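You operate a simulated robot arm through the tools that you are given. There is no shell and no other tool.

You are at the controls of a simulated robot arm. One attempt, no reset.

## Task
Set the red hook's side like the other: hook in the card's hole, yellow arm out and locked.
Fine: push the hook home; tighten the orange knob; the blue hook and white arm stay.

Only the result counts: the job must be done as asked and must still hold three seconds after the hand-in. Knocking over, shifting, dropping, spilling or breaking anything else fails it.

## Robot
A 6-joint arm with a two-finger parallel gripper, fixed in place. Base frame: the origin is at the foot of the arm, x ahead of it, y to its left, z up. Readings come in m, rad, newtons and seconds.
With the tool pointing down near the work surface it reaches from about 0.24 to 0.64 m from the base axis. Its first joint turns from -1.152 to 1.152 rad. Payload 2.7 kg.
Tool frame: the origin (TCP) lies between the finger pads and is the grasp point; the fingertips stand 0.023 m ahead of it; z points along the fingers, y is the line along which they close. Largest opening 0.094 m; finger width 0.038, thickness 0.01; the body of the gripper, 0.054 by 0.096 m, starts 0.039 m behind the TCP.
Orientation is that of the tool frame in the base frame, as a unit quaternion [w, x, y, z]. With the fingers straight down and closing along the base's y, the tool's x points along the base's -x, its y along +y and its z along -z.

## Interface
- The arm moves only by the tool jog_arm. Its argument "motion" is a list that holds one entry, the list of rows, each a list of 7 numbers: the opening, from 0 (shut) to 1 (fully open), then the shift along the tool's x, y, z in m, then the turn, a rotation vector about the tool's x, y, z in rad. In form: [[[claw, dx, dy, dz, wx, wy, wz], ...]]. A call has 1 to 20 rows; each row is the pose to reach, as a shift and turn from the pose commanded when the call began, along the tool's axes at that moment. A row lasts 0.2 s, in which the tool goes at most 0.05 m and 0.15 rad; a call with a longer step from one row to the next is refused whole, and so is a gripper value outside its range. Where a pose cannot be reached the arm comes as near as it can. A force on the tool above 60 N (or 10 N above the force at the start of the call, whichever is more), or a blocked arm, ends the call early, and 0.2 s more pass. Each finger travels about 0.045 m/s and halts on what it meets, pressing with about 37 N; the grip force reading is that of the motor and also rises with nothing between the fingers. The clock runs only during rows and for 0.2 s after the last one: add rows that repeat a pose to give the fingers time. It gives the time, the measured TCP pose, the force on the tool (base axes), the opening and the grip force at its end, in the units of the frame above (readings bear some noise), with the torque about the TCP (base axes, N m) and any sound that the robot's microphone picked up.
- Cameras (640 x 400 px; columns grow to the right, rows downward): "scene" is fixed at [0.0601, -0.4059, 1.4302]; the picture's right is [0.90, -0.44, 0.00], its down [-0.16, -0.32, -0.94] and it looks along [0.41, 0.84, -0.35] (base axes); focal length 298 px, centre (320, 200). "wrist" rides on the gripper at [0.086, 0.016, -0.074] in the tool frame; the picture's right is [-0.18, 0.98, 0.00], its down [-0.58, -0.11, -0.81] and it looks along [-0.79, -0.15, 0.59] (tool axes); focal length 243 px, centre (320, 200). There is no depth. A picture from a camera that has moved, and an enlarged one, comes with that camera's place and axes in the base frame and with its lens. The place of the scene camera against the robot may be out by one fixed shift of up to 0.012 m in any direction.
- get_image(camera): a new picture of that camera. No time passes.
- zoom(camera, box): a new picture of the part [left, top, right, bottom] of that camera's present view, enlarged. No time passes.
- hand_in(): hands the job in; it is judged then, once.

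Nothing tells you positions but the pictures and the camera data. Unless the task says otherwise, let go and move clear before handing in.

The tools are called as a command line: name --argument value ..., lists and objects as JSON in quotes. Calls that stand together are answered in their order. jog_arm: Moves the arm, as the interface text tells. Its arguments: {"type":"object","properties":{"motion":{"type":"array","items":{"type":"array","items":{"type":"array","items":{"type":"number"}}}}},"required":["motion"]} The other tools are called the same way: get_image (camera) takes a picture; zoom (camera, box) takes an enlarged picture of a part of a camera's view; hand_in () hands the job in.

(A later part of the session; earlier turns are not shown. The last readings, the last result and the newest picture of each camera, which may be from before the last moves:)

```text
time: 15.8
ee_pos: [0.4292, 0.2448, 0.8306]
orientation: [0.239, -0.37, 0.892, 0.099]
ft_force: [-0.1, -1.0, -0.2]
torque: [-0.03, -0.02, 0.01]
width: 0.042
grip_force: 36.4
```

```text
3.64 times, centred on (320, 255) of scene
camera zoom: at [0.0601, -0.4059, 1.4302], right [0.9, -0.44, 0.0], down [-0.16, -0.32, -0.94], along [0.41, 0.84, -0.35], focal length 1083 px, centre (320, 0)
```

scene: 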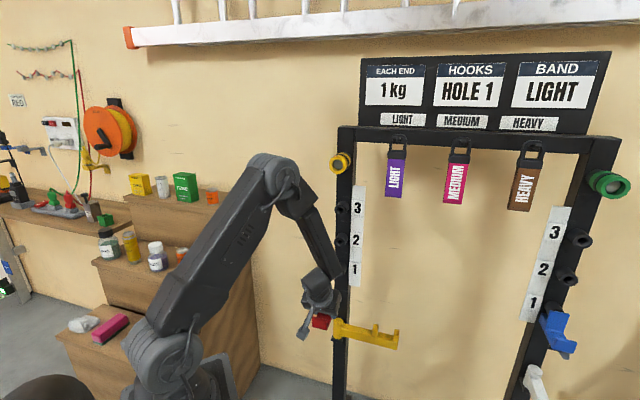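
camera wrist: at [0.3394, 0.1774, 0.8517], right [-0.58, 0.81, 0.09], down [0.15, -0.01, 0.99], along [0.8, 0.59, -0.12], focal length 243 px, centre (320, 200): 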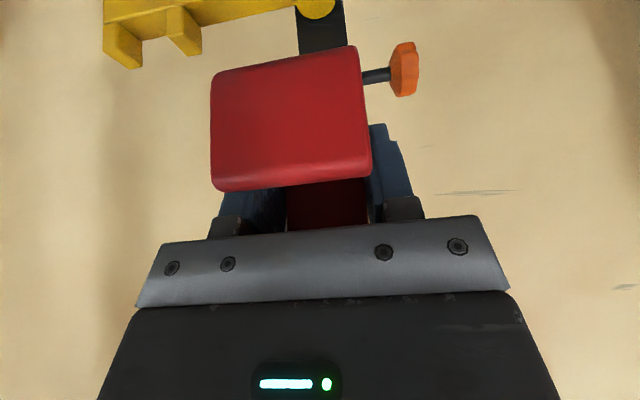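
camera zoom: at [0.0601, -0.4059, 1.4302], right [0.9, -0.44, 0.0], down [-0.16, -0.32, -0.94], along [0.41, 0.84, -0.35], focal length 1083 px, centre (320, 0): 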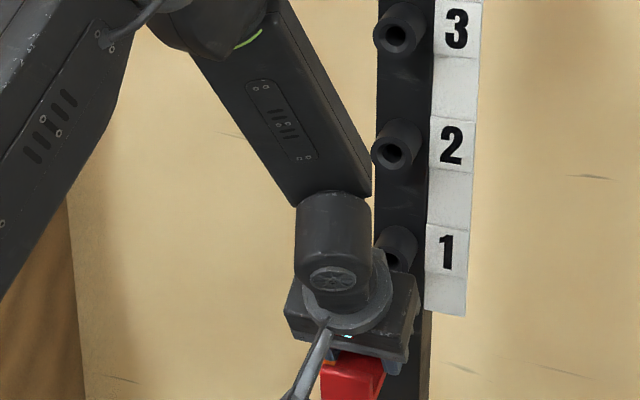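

No contact force yet with 50 mm to go. I'll push in with 10 mm steps to the seated depth.

jog_arm --motion '[[[0, -0.0087, 0, 0.005, 0, 0, 0], [0, -0.0173, 0, 0.01, 0, 0, 0], [0, -0.026, 0, 0.015, 0, 0, 0], [0, -0.0346, 0, 0.02, 0, 0, 0], [0, -0.0398, 0, 0.023, 0, 0, 0], [0, -0.0416, 0, 0.024, 0, 0, 0]]]'

get_image --camera "wrist"

zoom --camera "scene" --box '[260, 200, 380, 310]'

```text
time: 17.2
ee_pos: [0.4624, 0.2791, 0.831]
orientation: [0.238, -0.369, 0.893, 0.099]
ft_force: [-2.8, -2.9, 0.5]
torque: [0.15, -0.14, -0.03]
width: 0.0419
grip_force: 37.3
```

```text
taken
camera wrist: at [0.374, 0.2114, 0.8518], right [-0.58, 0.81, 0.09], down [0.15, -0.01, 0.99], along [0.8, 0.59, -0.12], focal length 243 px, centre (320, 200)
```

wrist: 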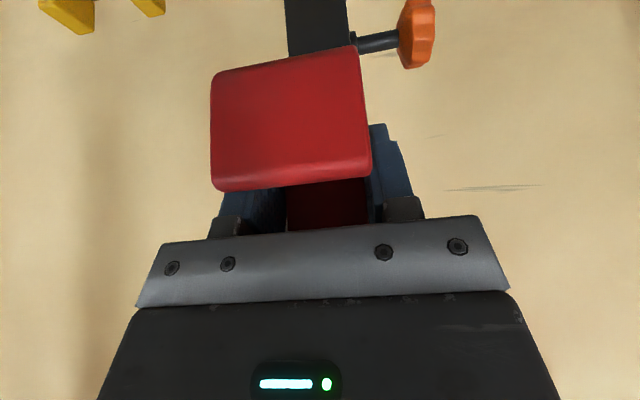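

```text
3.64 times, centred on (320, 255) of scene
camera zoom: at [0.06, -0.406, 1.4301], right [0.9, -0.44, 0.0], down [-0.16, -0.32, -0.94], along [0.41, 0.84, -0.35], focal length 1083 px, centre (320, 0)
```

zoom: 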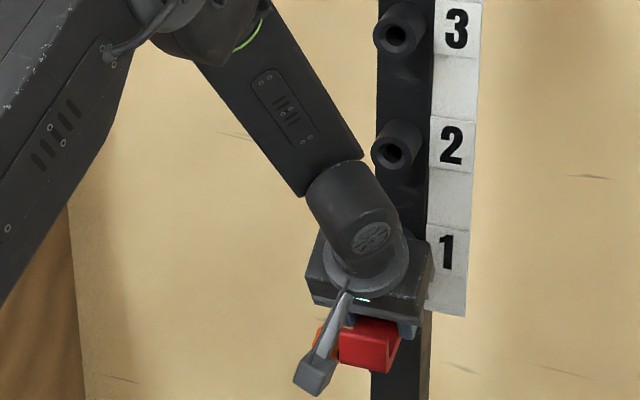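

It is within about 2 mm of the earlier depth with 4 N of resistance. I'll push a few millimetres more to seat it fully.

jog_arm --motion '[[[0, -0.0017, 0, 0.001, 0, 0, 0], [0, -0.0035, 0, 0.002, 0, 0, 0], [0, -0.0043, 0, 0.0025, 0, 0, 0], [0, -0.0052, 0, 0.003, 0, 0, 0]]]'

```text
time: 18.2
ee_pos: [0.4665, 0.2816, 0.8292]
orientation: [0.237, -0.369, 0.893, 0.1]
ft_force: [-18.8, -16.3, 8.2]
torque: [-0.05, 0.12, -0.01]
width: 0.0421
grip_force: 37.0
```

The force rose to about 25 N with no further travel, so the hook is seated against the post. I'll ease off the pressure, open the fingers, and back out along the tool axis.

jog_arm --motion '[[[0, 0.0026, 0, -0.0015, 0, 0, 0], [0.6, 0.0026, 0, -0.0015, 0, 0, 0], [0.8, 0.0026, 0, -0.0015, 0, 0, 0], [1, 0.0026, 0, -0.0015, 0, 0, 0], [1, 0.0026, 0, -0.0015, 0, 0, 0], [1, 0.0026, 0, -0.0015, 0, 0, 0]]]'

get_image --camera "wrist"

```text
time: 19.6
ee_pos: [0.4648, 0.2801, 0.8315]
orientation: [0.239, -0.37, 0.892, 0.1]
ft_force: [-0.3, -0.4, 0.2]
torque: [0.02, -0.03, -0.03]
width: 0.094
grip_force: 0.0
```

```text
taken
camera wrist: at [0.3763, 0.2133, 0.8518], right [-0.58, 0.81, 0.09], down [0.15, -0.01, 0.99], along [0.8, 0.59, -0.12], focal length 243 px, centre (320, 200)
```

wrist: 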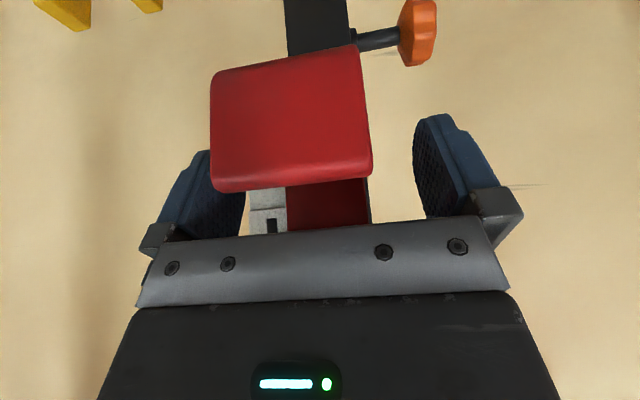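

The hook stayed put after release. I'll withdraw along the tool axis and look at the result.

jog_arm --motion '[[[1, 0, 0, -0.03, 0, 0, 0], [1, 0, 0, -0.06, 0, 0, 0], [1, 0.01, 0, -0.1, 0, 0, 0], [1, 0.03, 0, -0.135, 0, 0, 0], [1, 0.03, 0, -0.135, 0, 0, 0]]]'

get_image --camera "wrist"

zoom --camera "scene" --box '[290, 200, 410, 310]'

zoom --camera "wrist" --box '[240, 0, 400, 160]'

```text
time: 20.8
ee_pos: [0.4002, 0.2122, 0.9319]
orientation: [0.239, -0.37, 0.892, 0.099]
ft_force: [-0.2, 0.1, 0.0]
torque: [0.0, 0.0, -0.03]
width: 0.0939
grip_force: 0.1
```

```text
taken
camera wrist: at [0.3112, 0.1465, 0.9536], right [-0.58, 0.81, 0.09], down [0.15, -0.01, 0.99], along [0.8, 0.59, -0.12], focal length 243 px, centre (320, 200)
```

wrist: 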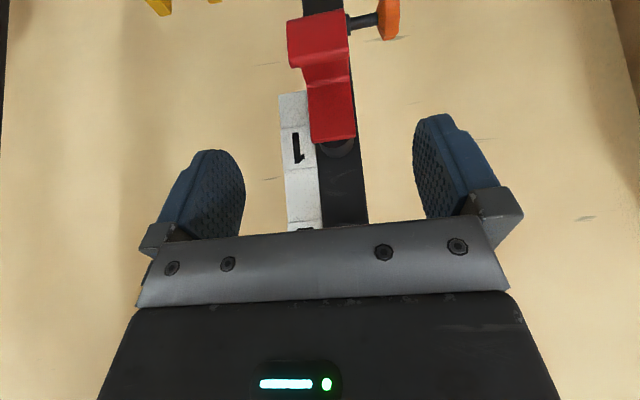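

```text
3.64 times, centred on (350, 255) of scene
camera zoom: at [0.0601, -0.406, 1.4302], right [0.9, -0.44, 0.0], down [-0.16, -0.32, -0.94], along [0.41, 0.84, -0.35], focal length 1083 px, centre (211, 0)
```

zoom: 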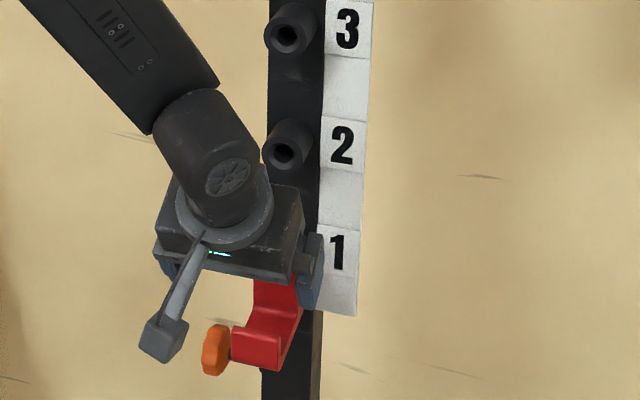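

```text
2.50 times, centred on (320, 80) of wrist
camera zoom: at [0.3112, 0.1465, 0.9536], right [-0.58, 0.81, 0.09], down [0.15, -0.01, 0.99], along [0.8, 0.59, -0.12], focal length 606 px, centre (320, 500)
```

zoom: 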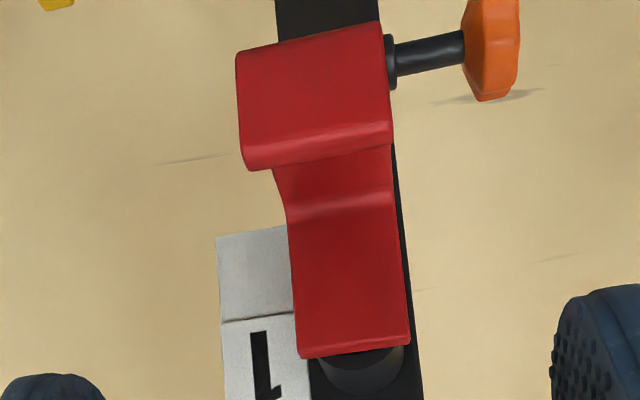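

The hook now sits at hole 1 with its tube showing just above it, as on the blue side. Next is the yellow arm: I'll move right, clear of the hook, and set the tool vertical to look at the arm from above.

jog_arm --motion '[[[1, 0, -0.044, 0, 0, 0, 0], [1, 0, -0.088, 0, 0, 0, 0], [1, 0, -0.1315, 0, 0, 0, 0], [1, 0.013, -0.1315, 0.016, 0, 0.131, 0], [1, 0.026, -0.1315, 0.032, 0, 0.262, 0], [1, 0.039, -0.1315, 0.048, 0, 0.393, 0], [1, 0.0523, -0.1315, 0.0645, 0, 0.523, 0], [1, 0.0523, -0.1315, 0.0645, 0, 0.523, 0]]]'

get_image --camera "wrist"

get_image --camera "scene"

```text
time: 22.6
ee_pos: [0.4833, 0.1129, 0.8514]
orientation: [-0.001, -0.383, 0.924, 0.0]
ft_force: [-0.4, 0.5, -0.2]
torque: [-0.01, 0.04, 0.01]
width: 0.0939
grip_force: 0.0
```

```text
taken
camera wrist: at [0.4129, 0.063, 0.9248], right [-0.56, 0.83, 0.0], down [0.49, 0.33, 0.81], along [0.66, 0.46, -0.59], focal length 243 px, centre (320, 200)
```

wrist: 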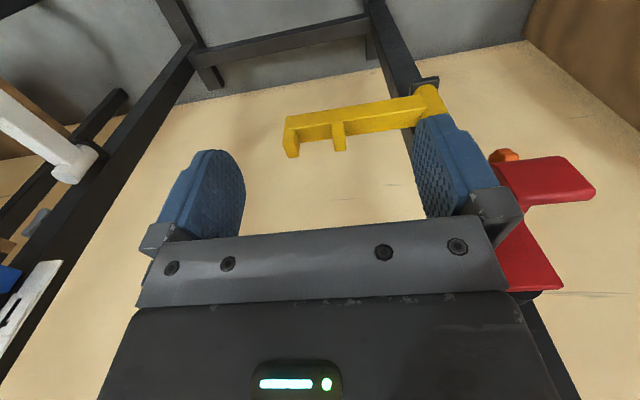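

```text
taken
```

scene: 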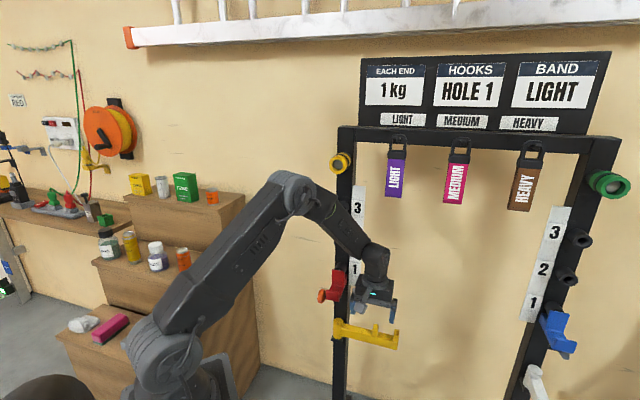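

zoom --camera "wrist" --box '[270, 65, 460, 175]'

zoom --camera "wrist" --box '[480, 130, 620, 310]'

```text
3.37 times, centred on (365, 120) of wrist
camera zoom: at [0.4129, 0.063, 0.9248], right [-0.56, 0.83, 0.0], down [0.49, 0.33, 0.81], along [0.66, 0.46, -0.59], focal length 817 px, centre (168, 470)
```

zoom: 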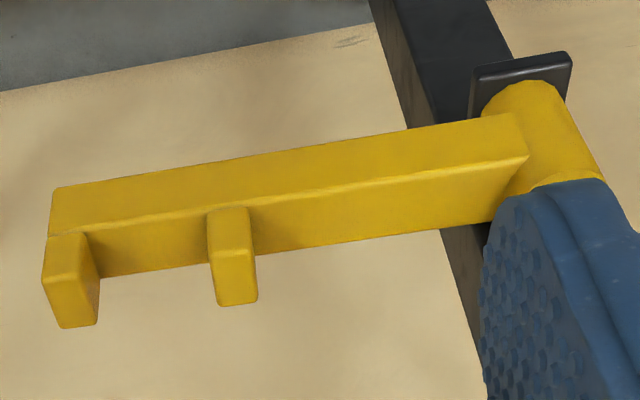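

```text
2.22 times, centred on (550, 220) of wrist
camera zoom: at [0.4129, 0.063, 0.9248], right [-0.56, 0.83, 0.0], down [0.49, 0.33, 0.81], along [0.66, 0.46, -0.59], focal length 539 px, centre (-191, 156)
```

zoom: 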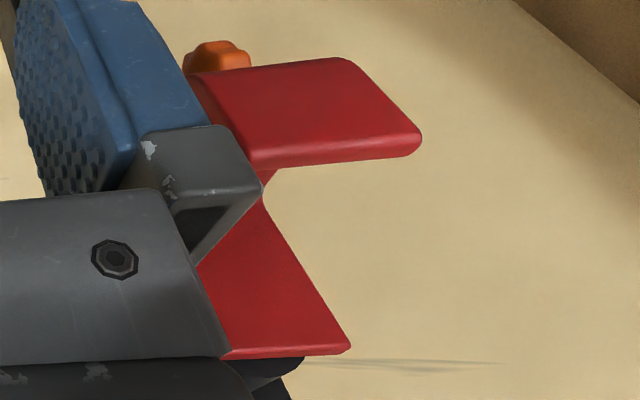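

The beam runs parallel to the rack at n≈0.554, z≈0.614–0.645, with prongs up to z≈0.675 at radii of about 0.131 and 0.198 from the pivot. I'll yaw 90° and move above the mid prong so the fingers can straddle the beam.

jog_arm --motion '[[[1, 0, 0, 0.01, 0, 0, -0.143], [1, 0, 0, 0.02, 0, 0, -0.286], [1, 0, 0, 0.03, 0, 0, -0.429], [1, 0, 0, 0.035, 0, 0, -0.572], [1, -0.02, 0, 0.04, 0, 0, -0.715], [1, -0.04, -0.002, 0.045, 0, 0, -0.858], [1, -0.06, -0.004, 0.05, 0, 0, -1.001], [1, -0.08, -0.006, 0.055, 0, 0, -1.144], [1, -0.1, -0.008, 0.06, 0, 0, -1.287], [1, -0.12, -0.008, 0.065, 0, 0, -1.43], [1, -0.133, -0.008, 0.0714, 0, 0, -1.571], [1, -0.133, -0.008, 0.0714, 0, 0, -1.571]]]'

get_image --camera "wrist"

get_image --camera "scene"

```text
time: 25.2
ee_pos: [0.5828, 0.2001, 0.7787]
orientation: [-0.001, 0.924, -0.382, 0.0]
ft_force: [-0.5, -0.6, -0.9]
torque: [-0.03, 0.0, 0.02]
width: 0.0942
grip_force: 0.0
```

```text
taken
camera wrist: at [0.6342, 0.1287, 0.8531], right [-0.82, -0.57, 0.0], down [-0.34, 0.49, 0.81], along [-0.46, 0.66, -0.59], focal length 243 px, centre (320, 200)
```

wrist: 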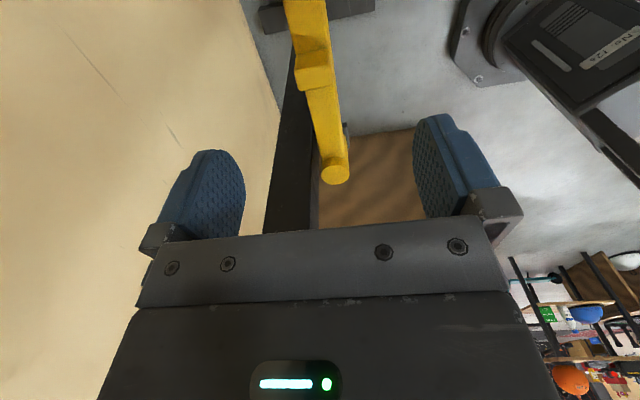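

```text
taken
```

scene: 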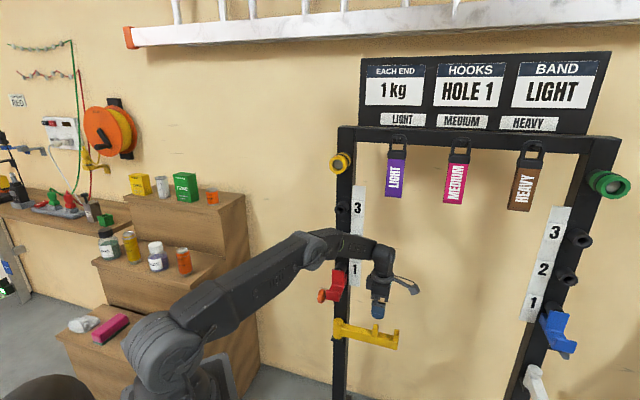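

zoom --camera "wrist" --box '[260, 0, 400, 200]'

zoom --camera "scene" --box '[280, 210, 440, 370]'

```text
2.00 times, centred on (330, 100) of wrist
camera zoom: at [0.6342, 0.1287, 0.8531], right [-0.82, -0.57, 0.0], down [-0.34, 0.49, 0.81], along [-0.46, 0.66, -0.59], focal length 485 px, centre (300, 400)
```

zoom: 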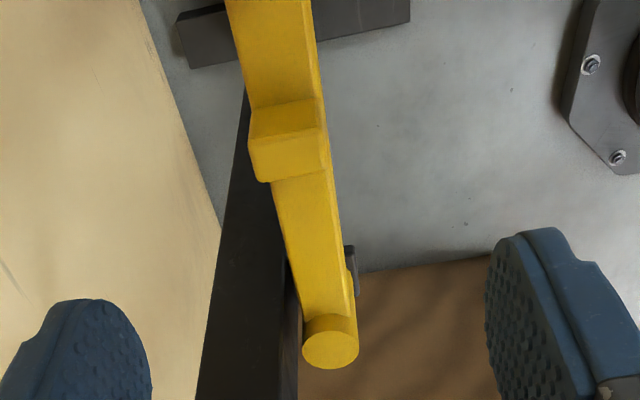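

```text
2.50 times, centred on (360, 290) of scene
camera zoom: at [0.0601, -0.4059, 1.4302], right [0.9, -0.44, 0.0], down [-0.16, -0.32, -0.94], along [0.41, 0.84, -0.35], focal length 745 px, centre (220, -25)
```

zoom: 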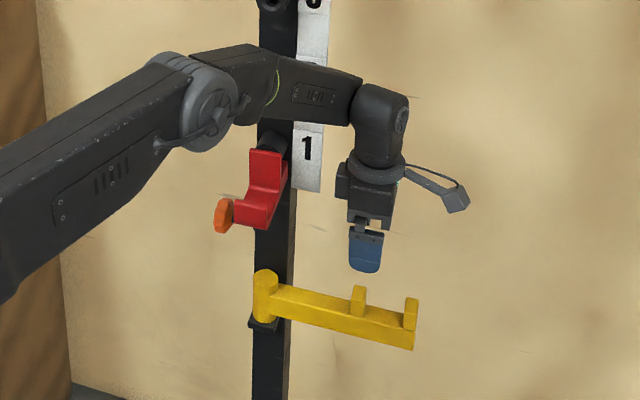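

The fingers are centred on the beam and the arm's elbow stays well clear of the hook. I'll lower so the fingers straddle the beam and narrow the opening to about 0.055 m without gripping.

jog_arm --motion '[[[1, 0, 0, 0.04, 0, 0, 0], [1, 0, 0, 0.08, 0, 0, 0], [1, 0, 0, 0.11, 0, 0, 0], [1, 0, 0, 0.1255, 0, 0, 0], [0.58, 0, 0, 0.1255, 0, 0, 0], [0.58, 0, 0, 0.1255, 0, 0, 0], [0.58, 0, 0, 0.1255, 0, 0, 0]]]'

get_image --camera "wrist"

zoom --camera "scene" --box '[280, 210, 440, 370]'

```text
time: 26.8
ee_pos: [0.5719, 0.1968, 0.6596]
orientation: [-0.001, 0.924, -0.383, 0.0]
ft_force: [2.2, 1.2, 1.1]
torque: [0.02, 0.04, -0.05]
width: 0.0552
grip_force: 0.9
out of reach, approached as far as the arm can: row 3, 4, 5, 6, 7
```

```text
taken
camera wrist: at [0.6245, 0.1251, 0.7319], right [-0.82, -0.57, 0.0], down [-0.34, 0.49, 0.81], along [-0.45, 0.67, -0.59], focal length 243 px, centre (320, 200)
```

wrist: 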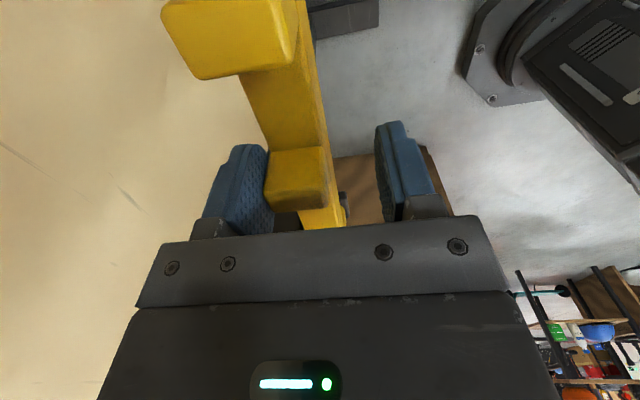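

```text
2.50 times, centred on (360, 290) of scene
camera zoom: at [0.0601, -0.4059, 1.4302], right [0.9, -0.44, 0.0], down [-0.16, -0.32, -0.94], along [0.41, 0.84, -0.35], focal length 745 px, centre (220, -25)
```

zoom: 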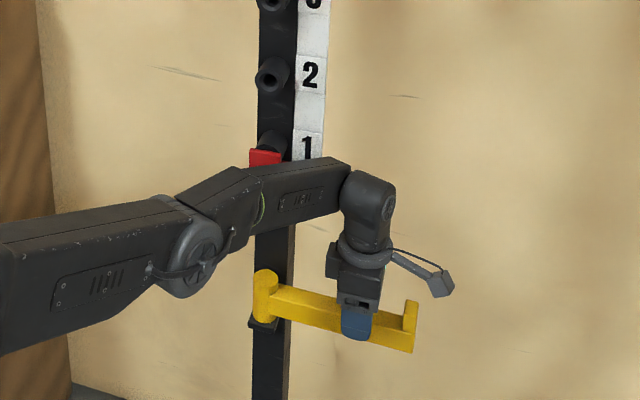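

The arm reached its limit slightly short (n≈0.5435, z≈0.66), but the rear finger is already behind the beam as intended. I'll start swinging the arm outward along its arc, about 30° first.

jog_arm --motion '[[[0.58, -0.0007, 0.0138, 0, 0, 0, 0.1], [0.58, -0.0028, 0.0274, 0, 0, 0, 0.2], [0.58, -0.0062, 0.0408, 0, 0, 0, 0.3], [0.58, -0.0109, 0.0537, 0, 0, 0, 0.4], [0.58, -0.0169, 0.0662, 0, 0, 0, 0.5], [0.58, -0.0169, 0.0662, 0, 0, 0, 0.5]]]'

get_image --camera "wrist"

zoom --camera "scene" --box '[280, 210, 440, 370]'

```text
time: 28.2
ee_pos: [0.5144, 0.162, 0.6591]
orientation: [-0.002, 0.8, -0.6, 0.0]
ft_force: [2.7, 0.1, 0.4]
torque: [-0.01, 0.03, -0.07]
width: 0.0556
grip_force: 0.7
out of reach, approached as far as the arm can: row 1
```

```text
taken
camera wrist: at [0.5244, 0.0749, 0.7324], right [-1.0, -0.1, 0.0], down [-0.06, 0.59, 0.81], along [-0.08, 0.8, -0.59], focal length 243 px, centre (320, 200)
```

wrist: 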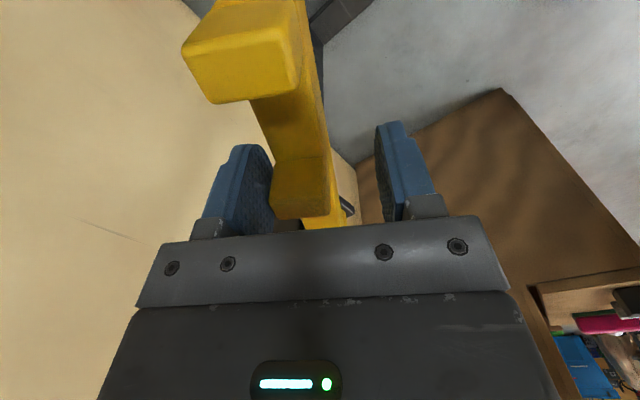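

```text
2.50 times, centred on (360, 290) of scene
camera zoom: at [0.0601, -0.4059, 1.4302], right [0.9, -0.44, 0.0], down [-0.16, -0.32, -0.94], along [0.41, 0.84, -0.35], focal length 745 px, centre (220, -25)
```

zoom: 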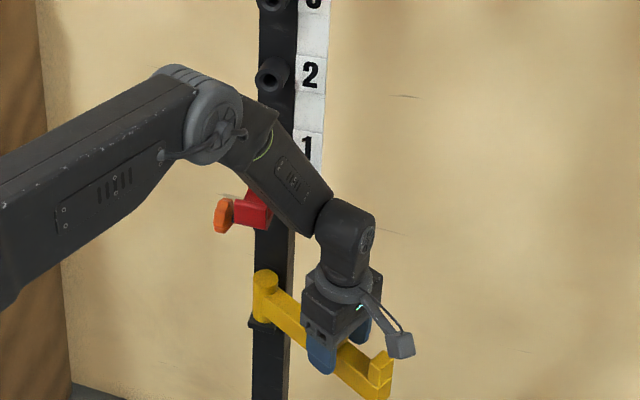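

The beam follows the tool nicely and has swung about 29°. I'll continue the arc to about 75°, sliding outward along the beam so the gripper stays clear of the hook.

jog_arm --motion '[[[0.58, 0.0018, 0.0145, 0, 0, 0, 0.1], [0.58, 0.002, 0.0295, 0, 0, 0, 0.2], [0.58, 0.0007, 0.0448, 0, 0, 0, 0.3], [0.58, -0.0022, 0.0603, 0, 0, 0, 0.4], [0.58, -0.0069, 0.0756, 0, 0, 0, 0.5], [0.58, -0.0132, 0.0908, 0, 0, 0, 0.6], [0.58, -0.0213, 0.1056, 0, 0, 0, 0.7], [0.58, -0.0311, 0.1198, 0, 0, 0, 0.8], [0.58, -0.0311, 0.1198, 0, 0, 0, 0.8]]]'

get_image --camera "wrist"

zoom --camera "scene" --box '[260, 220, 420, 380]'

```text
time: 30.2
ee_pos: [0.3894, 0.158, 0.6594]
orientation: [0.0, -0.503, 0.864, 0.001]
ft_force: [0.0, -0.2, 0.5]
torque: [0.02, 0.0, -0.01]
width: 0.0544
grip_force: 0.0
```

```text
taken
camera wrist: at [0.3347, 0.0912, 0.7321], right [-0.76, 0.65, 0.0], down [0.38, 0.45, 0.81], along [0.52, 0.62, -0.59], focal length 243 px, centre (320, 200)
```

wrist: 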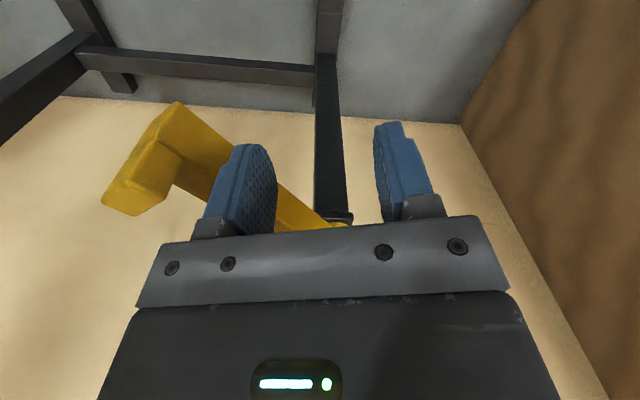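

```text
2.50 times, centred on (340, 300) of scene
camera zoom: at [0.0601, -0.4059, 1.4302], right [0.9, -0.44, 0.0], down [-0.16, -0.32, -0.94], along [0.41, 0.84, -0.35], focal length 745 px, centre (270, -50)
```

zoom: 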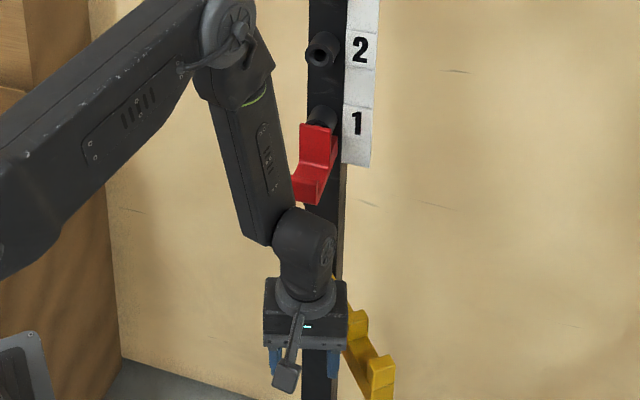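

The finger rode over the beam: the yellow arm now sits outside my left finger, part-way out. I'll zoom to measure its present angle before re-engaging it lower.

zoom --camera "wrist" --box '[90, 80, 370, 255]'

zoom --camera "scene" --box '[310, 320, 390, 400]'

```text
2.29 times, centred on (230, 168) of wrist
camera zoom: at [0.3347, 0.0912, 0.7321], right [-0.76, 0.65, 0.0], down [0.38, 0.45, 0.81], along [0.52, 0.62, -0.59], focal length 555 px, centre (526, 274)
```

zoom: 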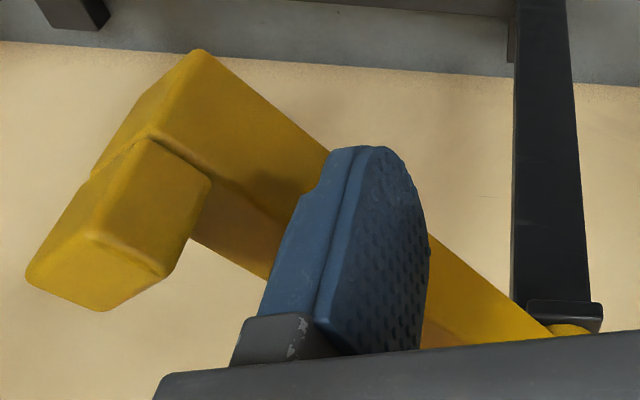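

```text
5.00 times, centred on (350, 360) of scene
camera zoom: at [0.0601, -0.4059, 1.4302], right [0.9, -0.44, 0.0], down [-0.16, -0.32, -0.94], along [0.41, 0.84, -0.35], focal length 1490 px, centre (170, -600)
```

zoom: 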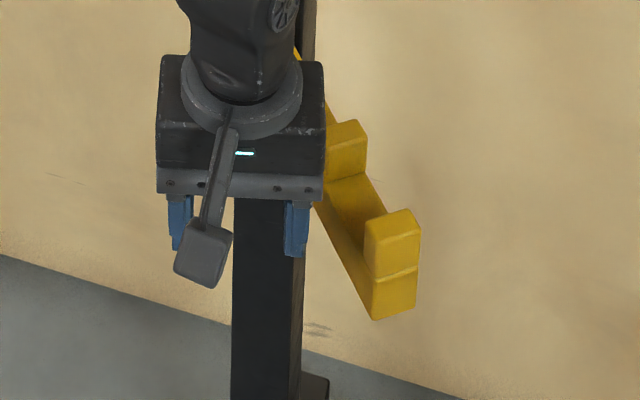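

The beam's top looks lower than I assumed (around z≈0.63–0.645), and it stands at roughly 53°. I'll lift and take another view to pin this down.

jog_arm --motion '[[[1, 0, 0, -0.04, 0, 0, 0], [1, 0, 0, -0.08, 0, 0, 0], [1, 0.02, 0, -0.12, 0, 0, 0], [1, 0.02, 0, -0.12, 0, 0, 0]]]'

get_image --camera "wrist"

zoom --camera "wrist" --box '[180, 60, 380, 235]'

```text
time: 31.2
ee_pos: [0.3774, 0.1385, 0.7795]
orientation: [0.0, -0.504, 0.864, 0.0]
ft_force: [-0.1, -0.3, 0.2]
torque: [0.0, 0.0, 0.0]
width: 0.094
grip_force: 0.1
```

```text
taken
camera wrist: at [0.3241, 0.0728, 0.8529], right [-0.77, 0.64, 0.0], down [0.38, 0.45, 0.81], along [0.52, 0.62, -0.59], focal length 243 px, centre (320, 200)
```

wrist: 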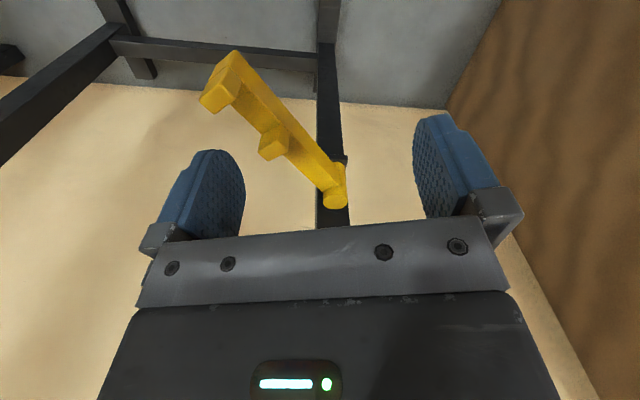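

```text
2.29 times, centred on (280, 148) of wrist
camera zoom: at [0.3241, 0.0728, 0.8529], right [-0.77, 0.64, 0.0], down [0.38, 0.45, 0.81], along [0.52, 0.62, -0.59], focal length 555 px, centre (411, 320)
```

zoom: 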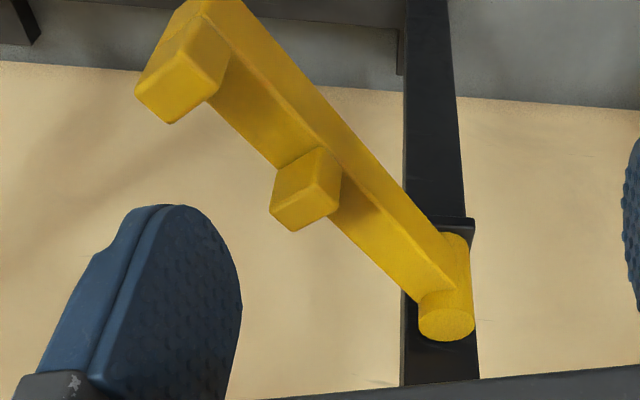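

Two views give the beam top at z≈0.634, the prong tops at ≈0.664, the pivot at n≈0.5625, L≈-0.131, and the beam angle at ≈52°. I'll straddle it again between the prongs, about 25 mm lower than before.

jog_arm --motion '[[[1, -0.016, -0.027, 0, 0, 0, -0.132], [1, -0.032, -0.053, 0, 0, 0, -0.264], [1, -0.0484, -0.08, 0, 0, 0, -0.396], [1, -0.0484, -0.08, 0, 0, 0, -0.396]]]'

get_image --camera "wrist"

zoom --camera "scene" --box '[270, 220, 430, 380]'

```text
time: 32.2
ee_pos: [0.4734, 0.1444, 0.7774]
orientation: [0.001, -0.665, 0.747, 0.001]
ft_force: [0.2, 0.8, 0.0]
torque: [-0.01, -0.01, 0.03]
width: 0.0939
grip_force: 0.0
```

```text
taken
camera wrist: at [0.4498, 0.0598, 0.8517], right [-0.95, 0.3, 0.0], down [0.18, 0.56, 0.81], along [0.24, 0.77, -0.59], focal length 243 px, centre (320, 200)
```

wrist: 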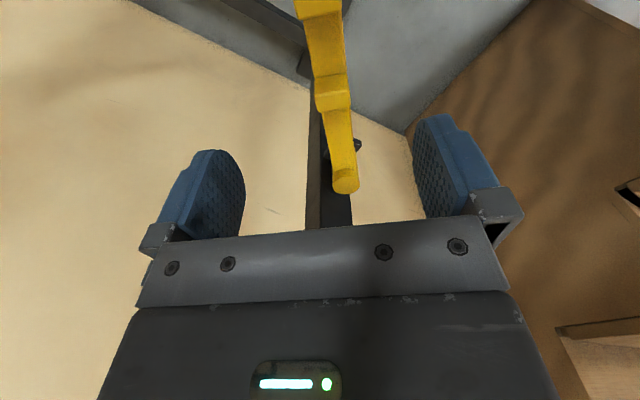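

```text
2.50 times, centred on (350, 300) of scene
camera zoom: at [0.0601, -0.4059, 1.4302], right [0.9, -0.44, 0.0], down [-0.16, -0.32, -0.94], along [0.41, 0.84, -0.35], focal length 745 px, centre (245, -50)
```

zoom: 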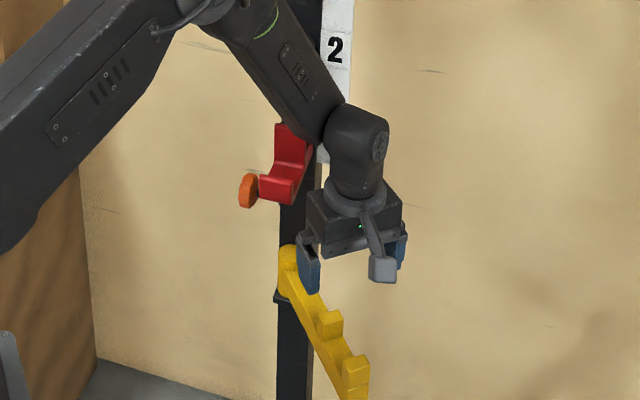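

The beam runs straight between the open fingers. I'll descend to z≈0.636 and narrow the opening.

jog_arm --motion '[[[1, 0, 0, 0.045, 0, 0, 0], [1, 0, 0, 0.085, 0, 0, 0], [1, 0, 0, 0.12, 0, 0, 0], [1, 0, 0, 0.141, 0, 0, 0], [0.55, 0, 0, 0.141, 0, 0, 0], [0.55, 0, 0, 0.141, 0, 0, 0], [0.55, 0, 0, 0.141, 0, 0, 0]]]'

get_image --camera "wrist"

zoom --camera "scene" --box '[290, 250, 410, 390]'

```text
time: 33.8
ee_pos: [0.4731, 0.1437, 0.6372]
orientation: [0.001, -0.664, 0.748, 0.001]
ft_force: [-0.1, -0.5, 0.1]
torque: [0.01, -0.01, 0.0]
width: 0.0516
grip_force: 0.0
```

```text
taken
camera wrist: at [0.4488, 0.0605, 0.7104], right [-0.95, 0.3, 0.0], down [0.18, 0.56, 0.81], along [0.24, 0.77, -0.59], focal length 243 px, centre (320, 200)
```

wrist: 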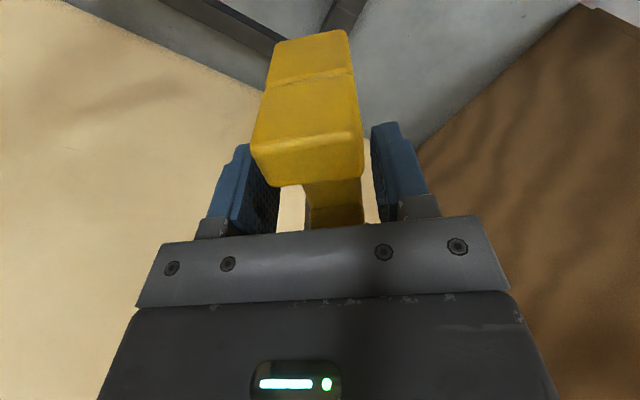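

```text
2.86 times, centred on (350, 320) of scene
camera zoom: at [0.0601, -0.4059, 1.4302], right [0.9, -0.44, 0.0], down [-0.16, -0.32, -0.94], along [0.41, 0.84, -0.35], focal length 851 px, centre (234, -143)
```

zoom: 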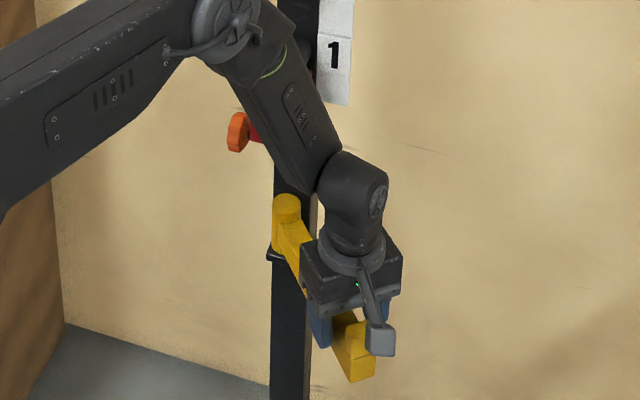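

The beam is well between the fingers now, with about 20 mm of overlap. I'll swing it out to about 86° and check.

jog_arm --motion '[[[0.55, 0, 0.008, 0, 0, 0, 0], [0.55, -0.0018, 0.0301, 0, 0, 0, 0.1], [0.55, -0.0049, 0.0462, 0, 0, 0, 0.2], [0.55, -0.0091, 0.062, 0, 0, 0, 0.3], [0.55, -0.015, 0.0774, 0, 0, 0, 0.4], [0.55, -0.0224, 0.0921, 0, 0, 0, 0.5], [0.55, -0.0313, 0.1062, 0, 0, 0, 0.6], [0.55, -0.0313, 0.1062, 0, 0, 0, 0.6]]]'

get_image --camera "wrist"

zoom --camera "scene" --box '[270, 230, 410, 390]'

```text
time: 35.6
ee_pos: [0.3714, 0.1877, 0.6374]
orientation: [0.0, -0.412, 0.911, 0.001]
ft_force: [1.6, -0.9, -0.1]
torque: [0.04, -0.05, 0.03]
width: 0.0523
grip_force: 0.6
```

```text
taken
camera wrist: at [0.3039, 0.1333, 0.7115], right [-0.62, 0.79, 0.0], down [0.47, 0.36, 0.81], along [0.63, 0.5, -0.59], focal length 243 px, centre (320, 200)
```

wrist: 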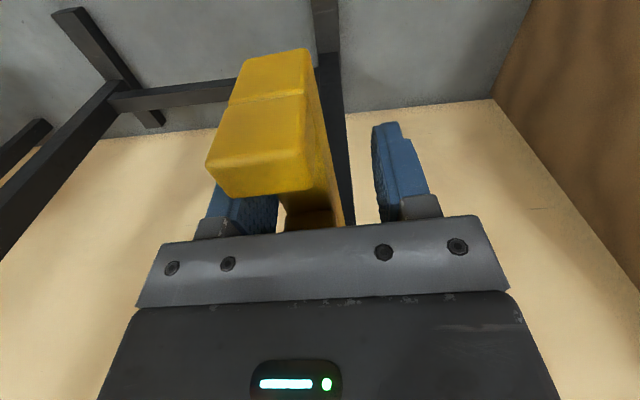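

```text
2.50 times, centred on (340, 310) of scene
camera zoom: at [0.0601, -0.4059, 1.4302], right [0.9, -0.44, 0.0], down [-0.16, -0.32, -0.94], along [0.41, 0.84, -0.35], focal length 745 px, centre (270, -75)
```

zoom: 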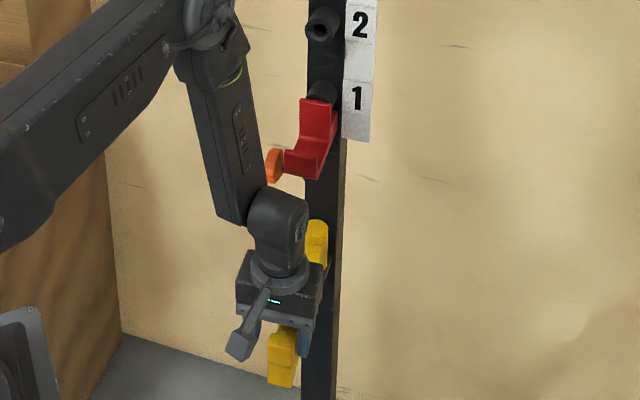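

The beam is near 86° and following well; the white arm measures at exactly the rack normal, so 90° is the target. I'll finish the swing, and close on the beam gently to square it with the tool.

jog_arm --motion '[[[0.55, -0.0001, 0.0056, 0, 0, 0, 0.0335], [0.55, -0.0002, 0.0112, 0, 0, 0, 0.067], [0.4, -0.0002, 0.0112, 0, 0, 0, 0.067], [0.2, -0.0002, 0.0112, 0, 0, 0, 0.067], [0.2, -0.0002, 0.0112, 0, 0, 0, 0.067], [0.2, -0.0002, 0.0112, 0, 0, 0, 0.067]]]'

get_image --camera "wrist"

zoom --camera "scene" --box '[270, 230, 410, 390]'

```text
time: 37.0
ee_pos: [0.3661, 0.1933, 0.6367]
orientation: [0.002, -0.379, 0.925, 0.001]
ft_force: [40.3, -37.3, -8.5]
torque: [-0.57, 0.08, 0.77]
width: 0.0432
grip_force: 27.0
```

```text
taken
camera wrist: at [0.295, 0.1432, 0.7112], right [-0.56, 0.83, 0.0], down [0.49, 0.33, 0.81], along [0.67, 0.45, -0.59], focal length 243 px, centre (320, 200)
```

wrist: 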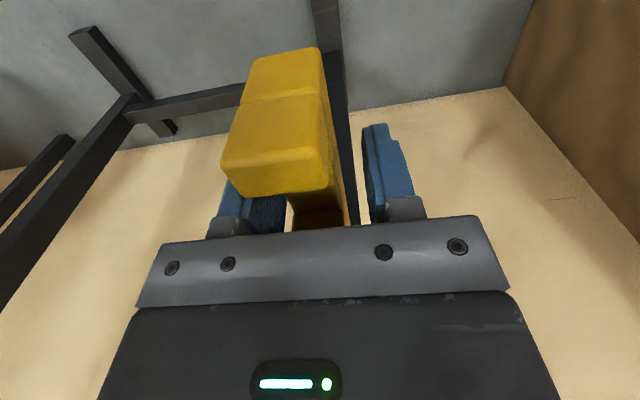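

```text
2.50 times, centred on (340, 310) of scene
camera zoom: at [0.0608, -0.4065, 1.43], right [0.9, -0.44, 0.0], down [-0.16, -0.32, -0.94], along [0.41, 0.84, -0.35], focal length 745 px, centre (270, -75)
```

zoom: 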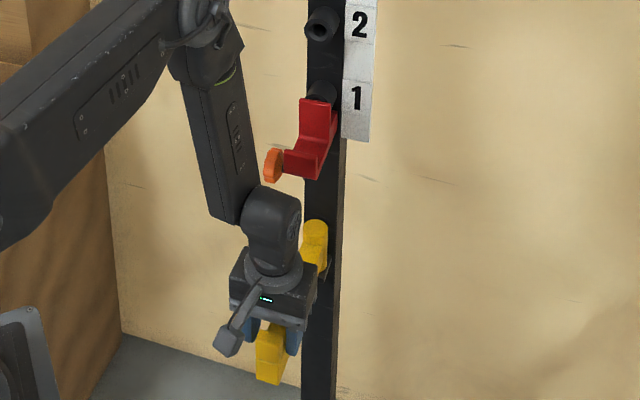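

The 55 N sideways force shows the beam has met a stop at the out position. I'll open the fingers to release it without moving.

jog_arm --motion '[[[0.6, 0, -0.005, 0, 0, 0, 0], [0.6, 0, -0.011, 0, 0, 0, 0], [0.6, 0, -0.011, 0, 0, 0, 0]]]'

get_image --camera "wrist"

```text
time: 37.8
ee_pos: [0.3718, 0.1872, 0.6382]
orientation: [0.0, -0.383, 0.924, 0.002]
ft_force: [0.4, -0.3, 0.0]
torque: [-0.02, 0.01, -0.01]
width: 0.0562
grip_force: 0.1
```

```text
taken
camera wrist: at [0.3001, 0.1379, 0.7113], right [-0.56, 0.83, 0.0], down [0.49, 0.33, 0.81], along [0.66, 0.46, -0.59], focal length 243 px, centre (320, 200)
```

wrist: 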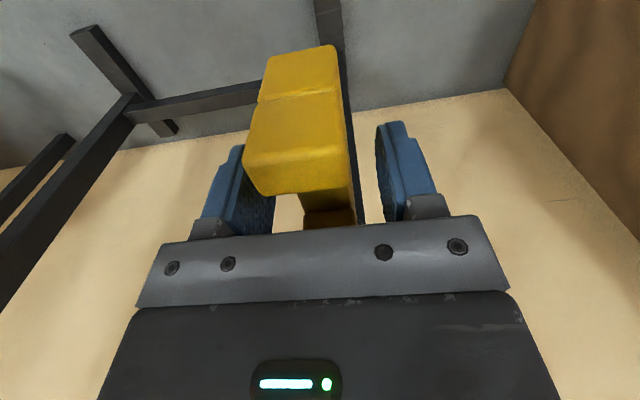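

The fingers are free of the beam. I'll lift straight up and inspect its angle.

jog_arm --motion '[[[0.6, 0, 0, -0.04, 0, 0, 0], [0.7, 0, 0, -0.08, 0, 0, 0], [1, 0.02, 0, -0.12, 0, 0, 0], [1, 0.04, 0, -0.16, 0, 0, 0], [1, 0.04, 0, -0.16, 0, 0, 0]]]'

get_image --camera "wrist"

zoom --camera "wrist" --box '[230, 20, 410, 235]'

zoom --camera "scene" --box '[280, 230, 400, 390]'

```text
time: 39.0
ee_pos: [0.3422, 0.1582, 0.7983]
orientation: [0.0, -0.383, 0.924, 0.001]
ft_force: [-0.3, 0.2, 0.4]
torque: [0.02, 0.01, 0.01]
width: 0.0938
grip_force: 0.0
```

```text
taken
camera wrist: at [0.2721, 0.1091, 0.8717], right [-0.56, 0.83, 0.0], down [0.49, 0.33, 0.81], along [0.67, 0.46, -0.59], focal length 243 px, centre (320, 200)
```

wrist: 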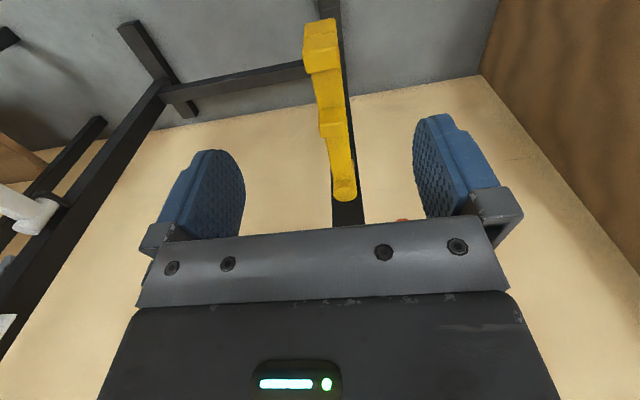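

```text
1.86 times, centred on (320, 128) of wrist
camera zoom: at [0.2721, 0.1091, 0.8717], right [-0.56, 0.83, 0.0], down [0.49, 0.33, 0.81], along [0.67, 0.46, -0.59], focal length 451 px, centre (320, 335)
```

zoom: 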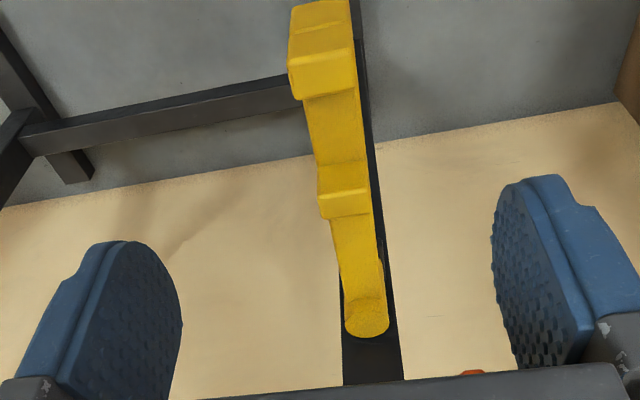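

```text
2.50 times, centred on (340, 310) of scene
camera zoom: at [0.0601, -0.406, 1.4302], right [0.9, -0.44, 0.0], down [-0.16, -0.32, -0.94], along [0.41, 0.84, -0.35], focal length 745 px, centre (270, -75)
```

zoom: 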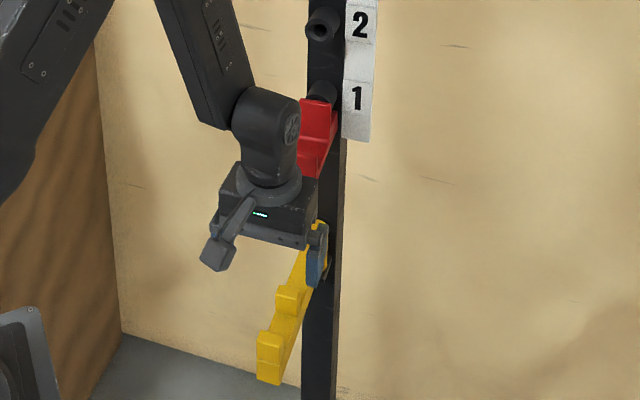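

The yellow arm is square to the rack (within about half a degree by measurement). Now the knob, near n≈0.617, L≈-0.054, z≈0.69: I'll rise, shift left and yaw so the fingers will close front-to-back on its rim.

jog_arm --motion '[[[1, 0, 0.005, -0.02, 0, 0, 0.143], [1, 0, 0.015, -0.04, 0, 0, 0.286], [1, 0, 0.025, -0.06, 0, 0, 0.429], [1, 0, 0.035, -0.08, 0, 0, 0.572], [1, 0, 0.045, -0.1, 0, 0, 0.715], [1, 0, 0.055, -0.1, 0, 0, 0.858], [1, 0, 0.065, -0.1, 0, 0, 1.001], [1, 0, 0.075, -0.1, 0, 0, 1.144], [1, 0, 0.085, -0.1, 0, 0, 1.287], [1, 0, 0.095, -0.1, 0, 0, 1.43], [1, 0, 0.1, -0.1, 0, 0, 1.571], [1, 0, 0.1, -0.1, 0, 0, 1.571]]]'

get_image --camera "wrist"

get_image --camera "scene"

```text
time: 41.6
ee_pos: [0.2728, 0.2292, 0.8979]
orientation: [-0.001, 0.383, 0.924, 0.0]
ft_force: [0.9, 0.5, 0.0]
torque: [-0.01, 0.02, 0.0]
width: 0.0941
grip_force: 0.1
```

```text
taken
camera wrist: at [0.2244, 0.3024, 0.9712], right [0.83, 0.56, 0.0], down [0.33, -0.49, 0.81], along [0.45, -0.67, -0.59], focal length 243 px, centre (320, 200)
```

wrist: 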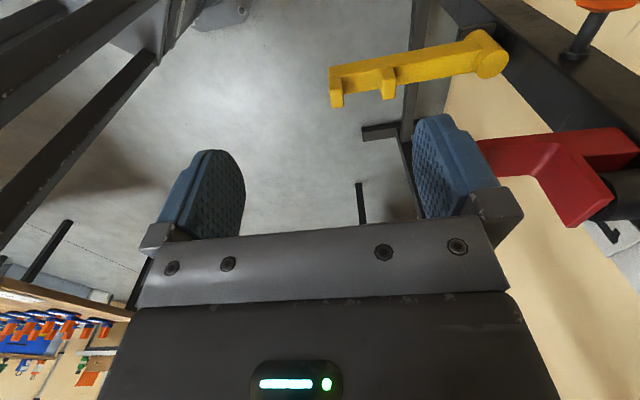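

```text
taken
```

scene: 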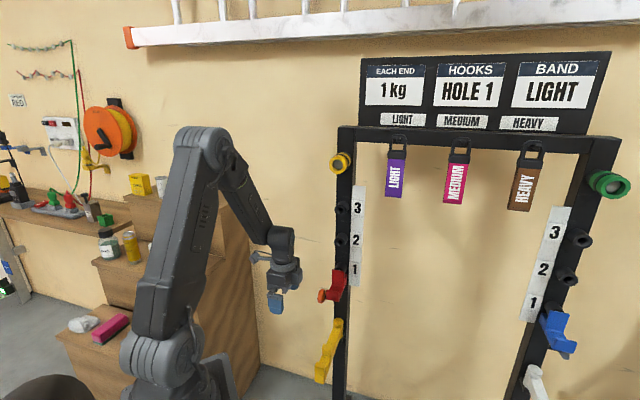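

From here the wrist camera sees the hook from its left side, so I'll zoom to confirm it is fully seated and see the knob.

zoom --camera "wrist" --box '[480, 0, 640, 100]'

zoom --camera "wrist" --box '[480, 110, 640, 250]'

zoom --camera "scene" --box '[300, 240, 400, 390]'

```text
4.00 times, centred on (560, 50) of wrist
camera zoom: at [0.2244, 0.3024, 0.9712], right [0.83, 0.56, 0.0], down [0.33, -0.49, 0.81], along [0.45, -0.67, -0.59], focal length 970 px, centre (-640, 800)
```

zoom: 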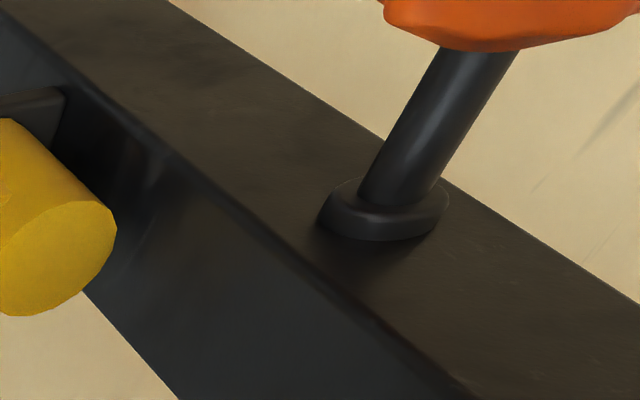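

```text
2.86 times, centred on (560, 180) of wrist
camera zoom: at [0.2244, 0.3024, 0.9712], right [0.83, 0.56, 0.0], down [0.33, -0.49, 0.81], along [0.45, -0.67, -0.59], focal length 693 px, centre (-366, 257)
```

zoom: 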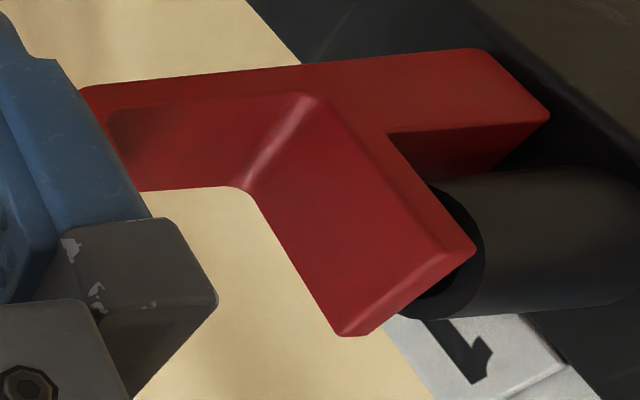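

```text
2.67 times, centred on (350, 315) of scene
camera zoom: at [0.0601, -0.4059, 1.4302], right [0.9, -0.44, 0.0], down [-0.16, -0.32, -0.94], along [0.41, 0.84, -0.35], focal length 794 px, centre (240, -107)
```

zoom: 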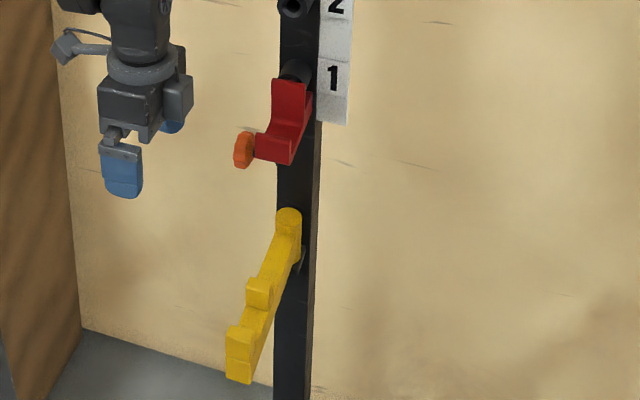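

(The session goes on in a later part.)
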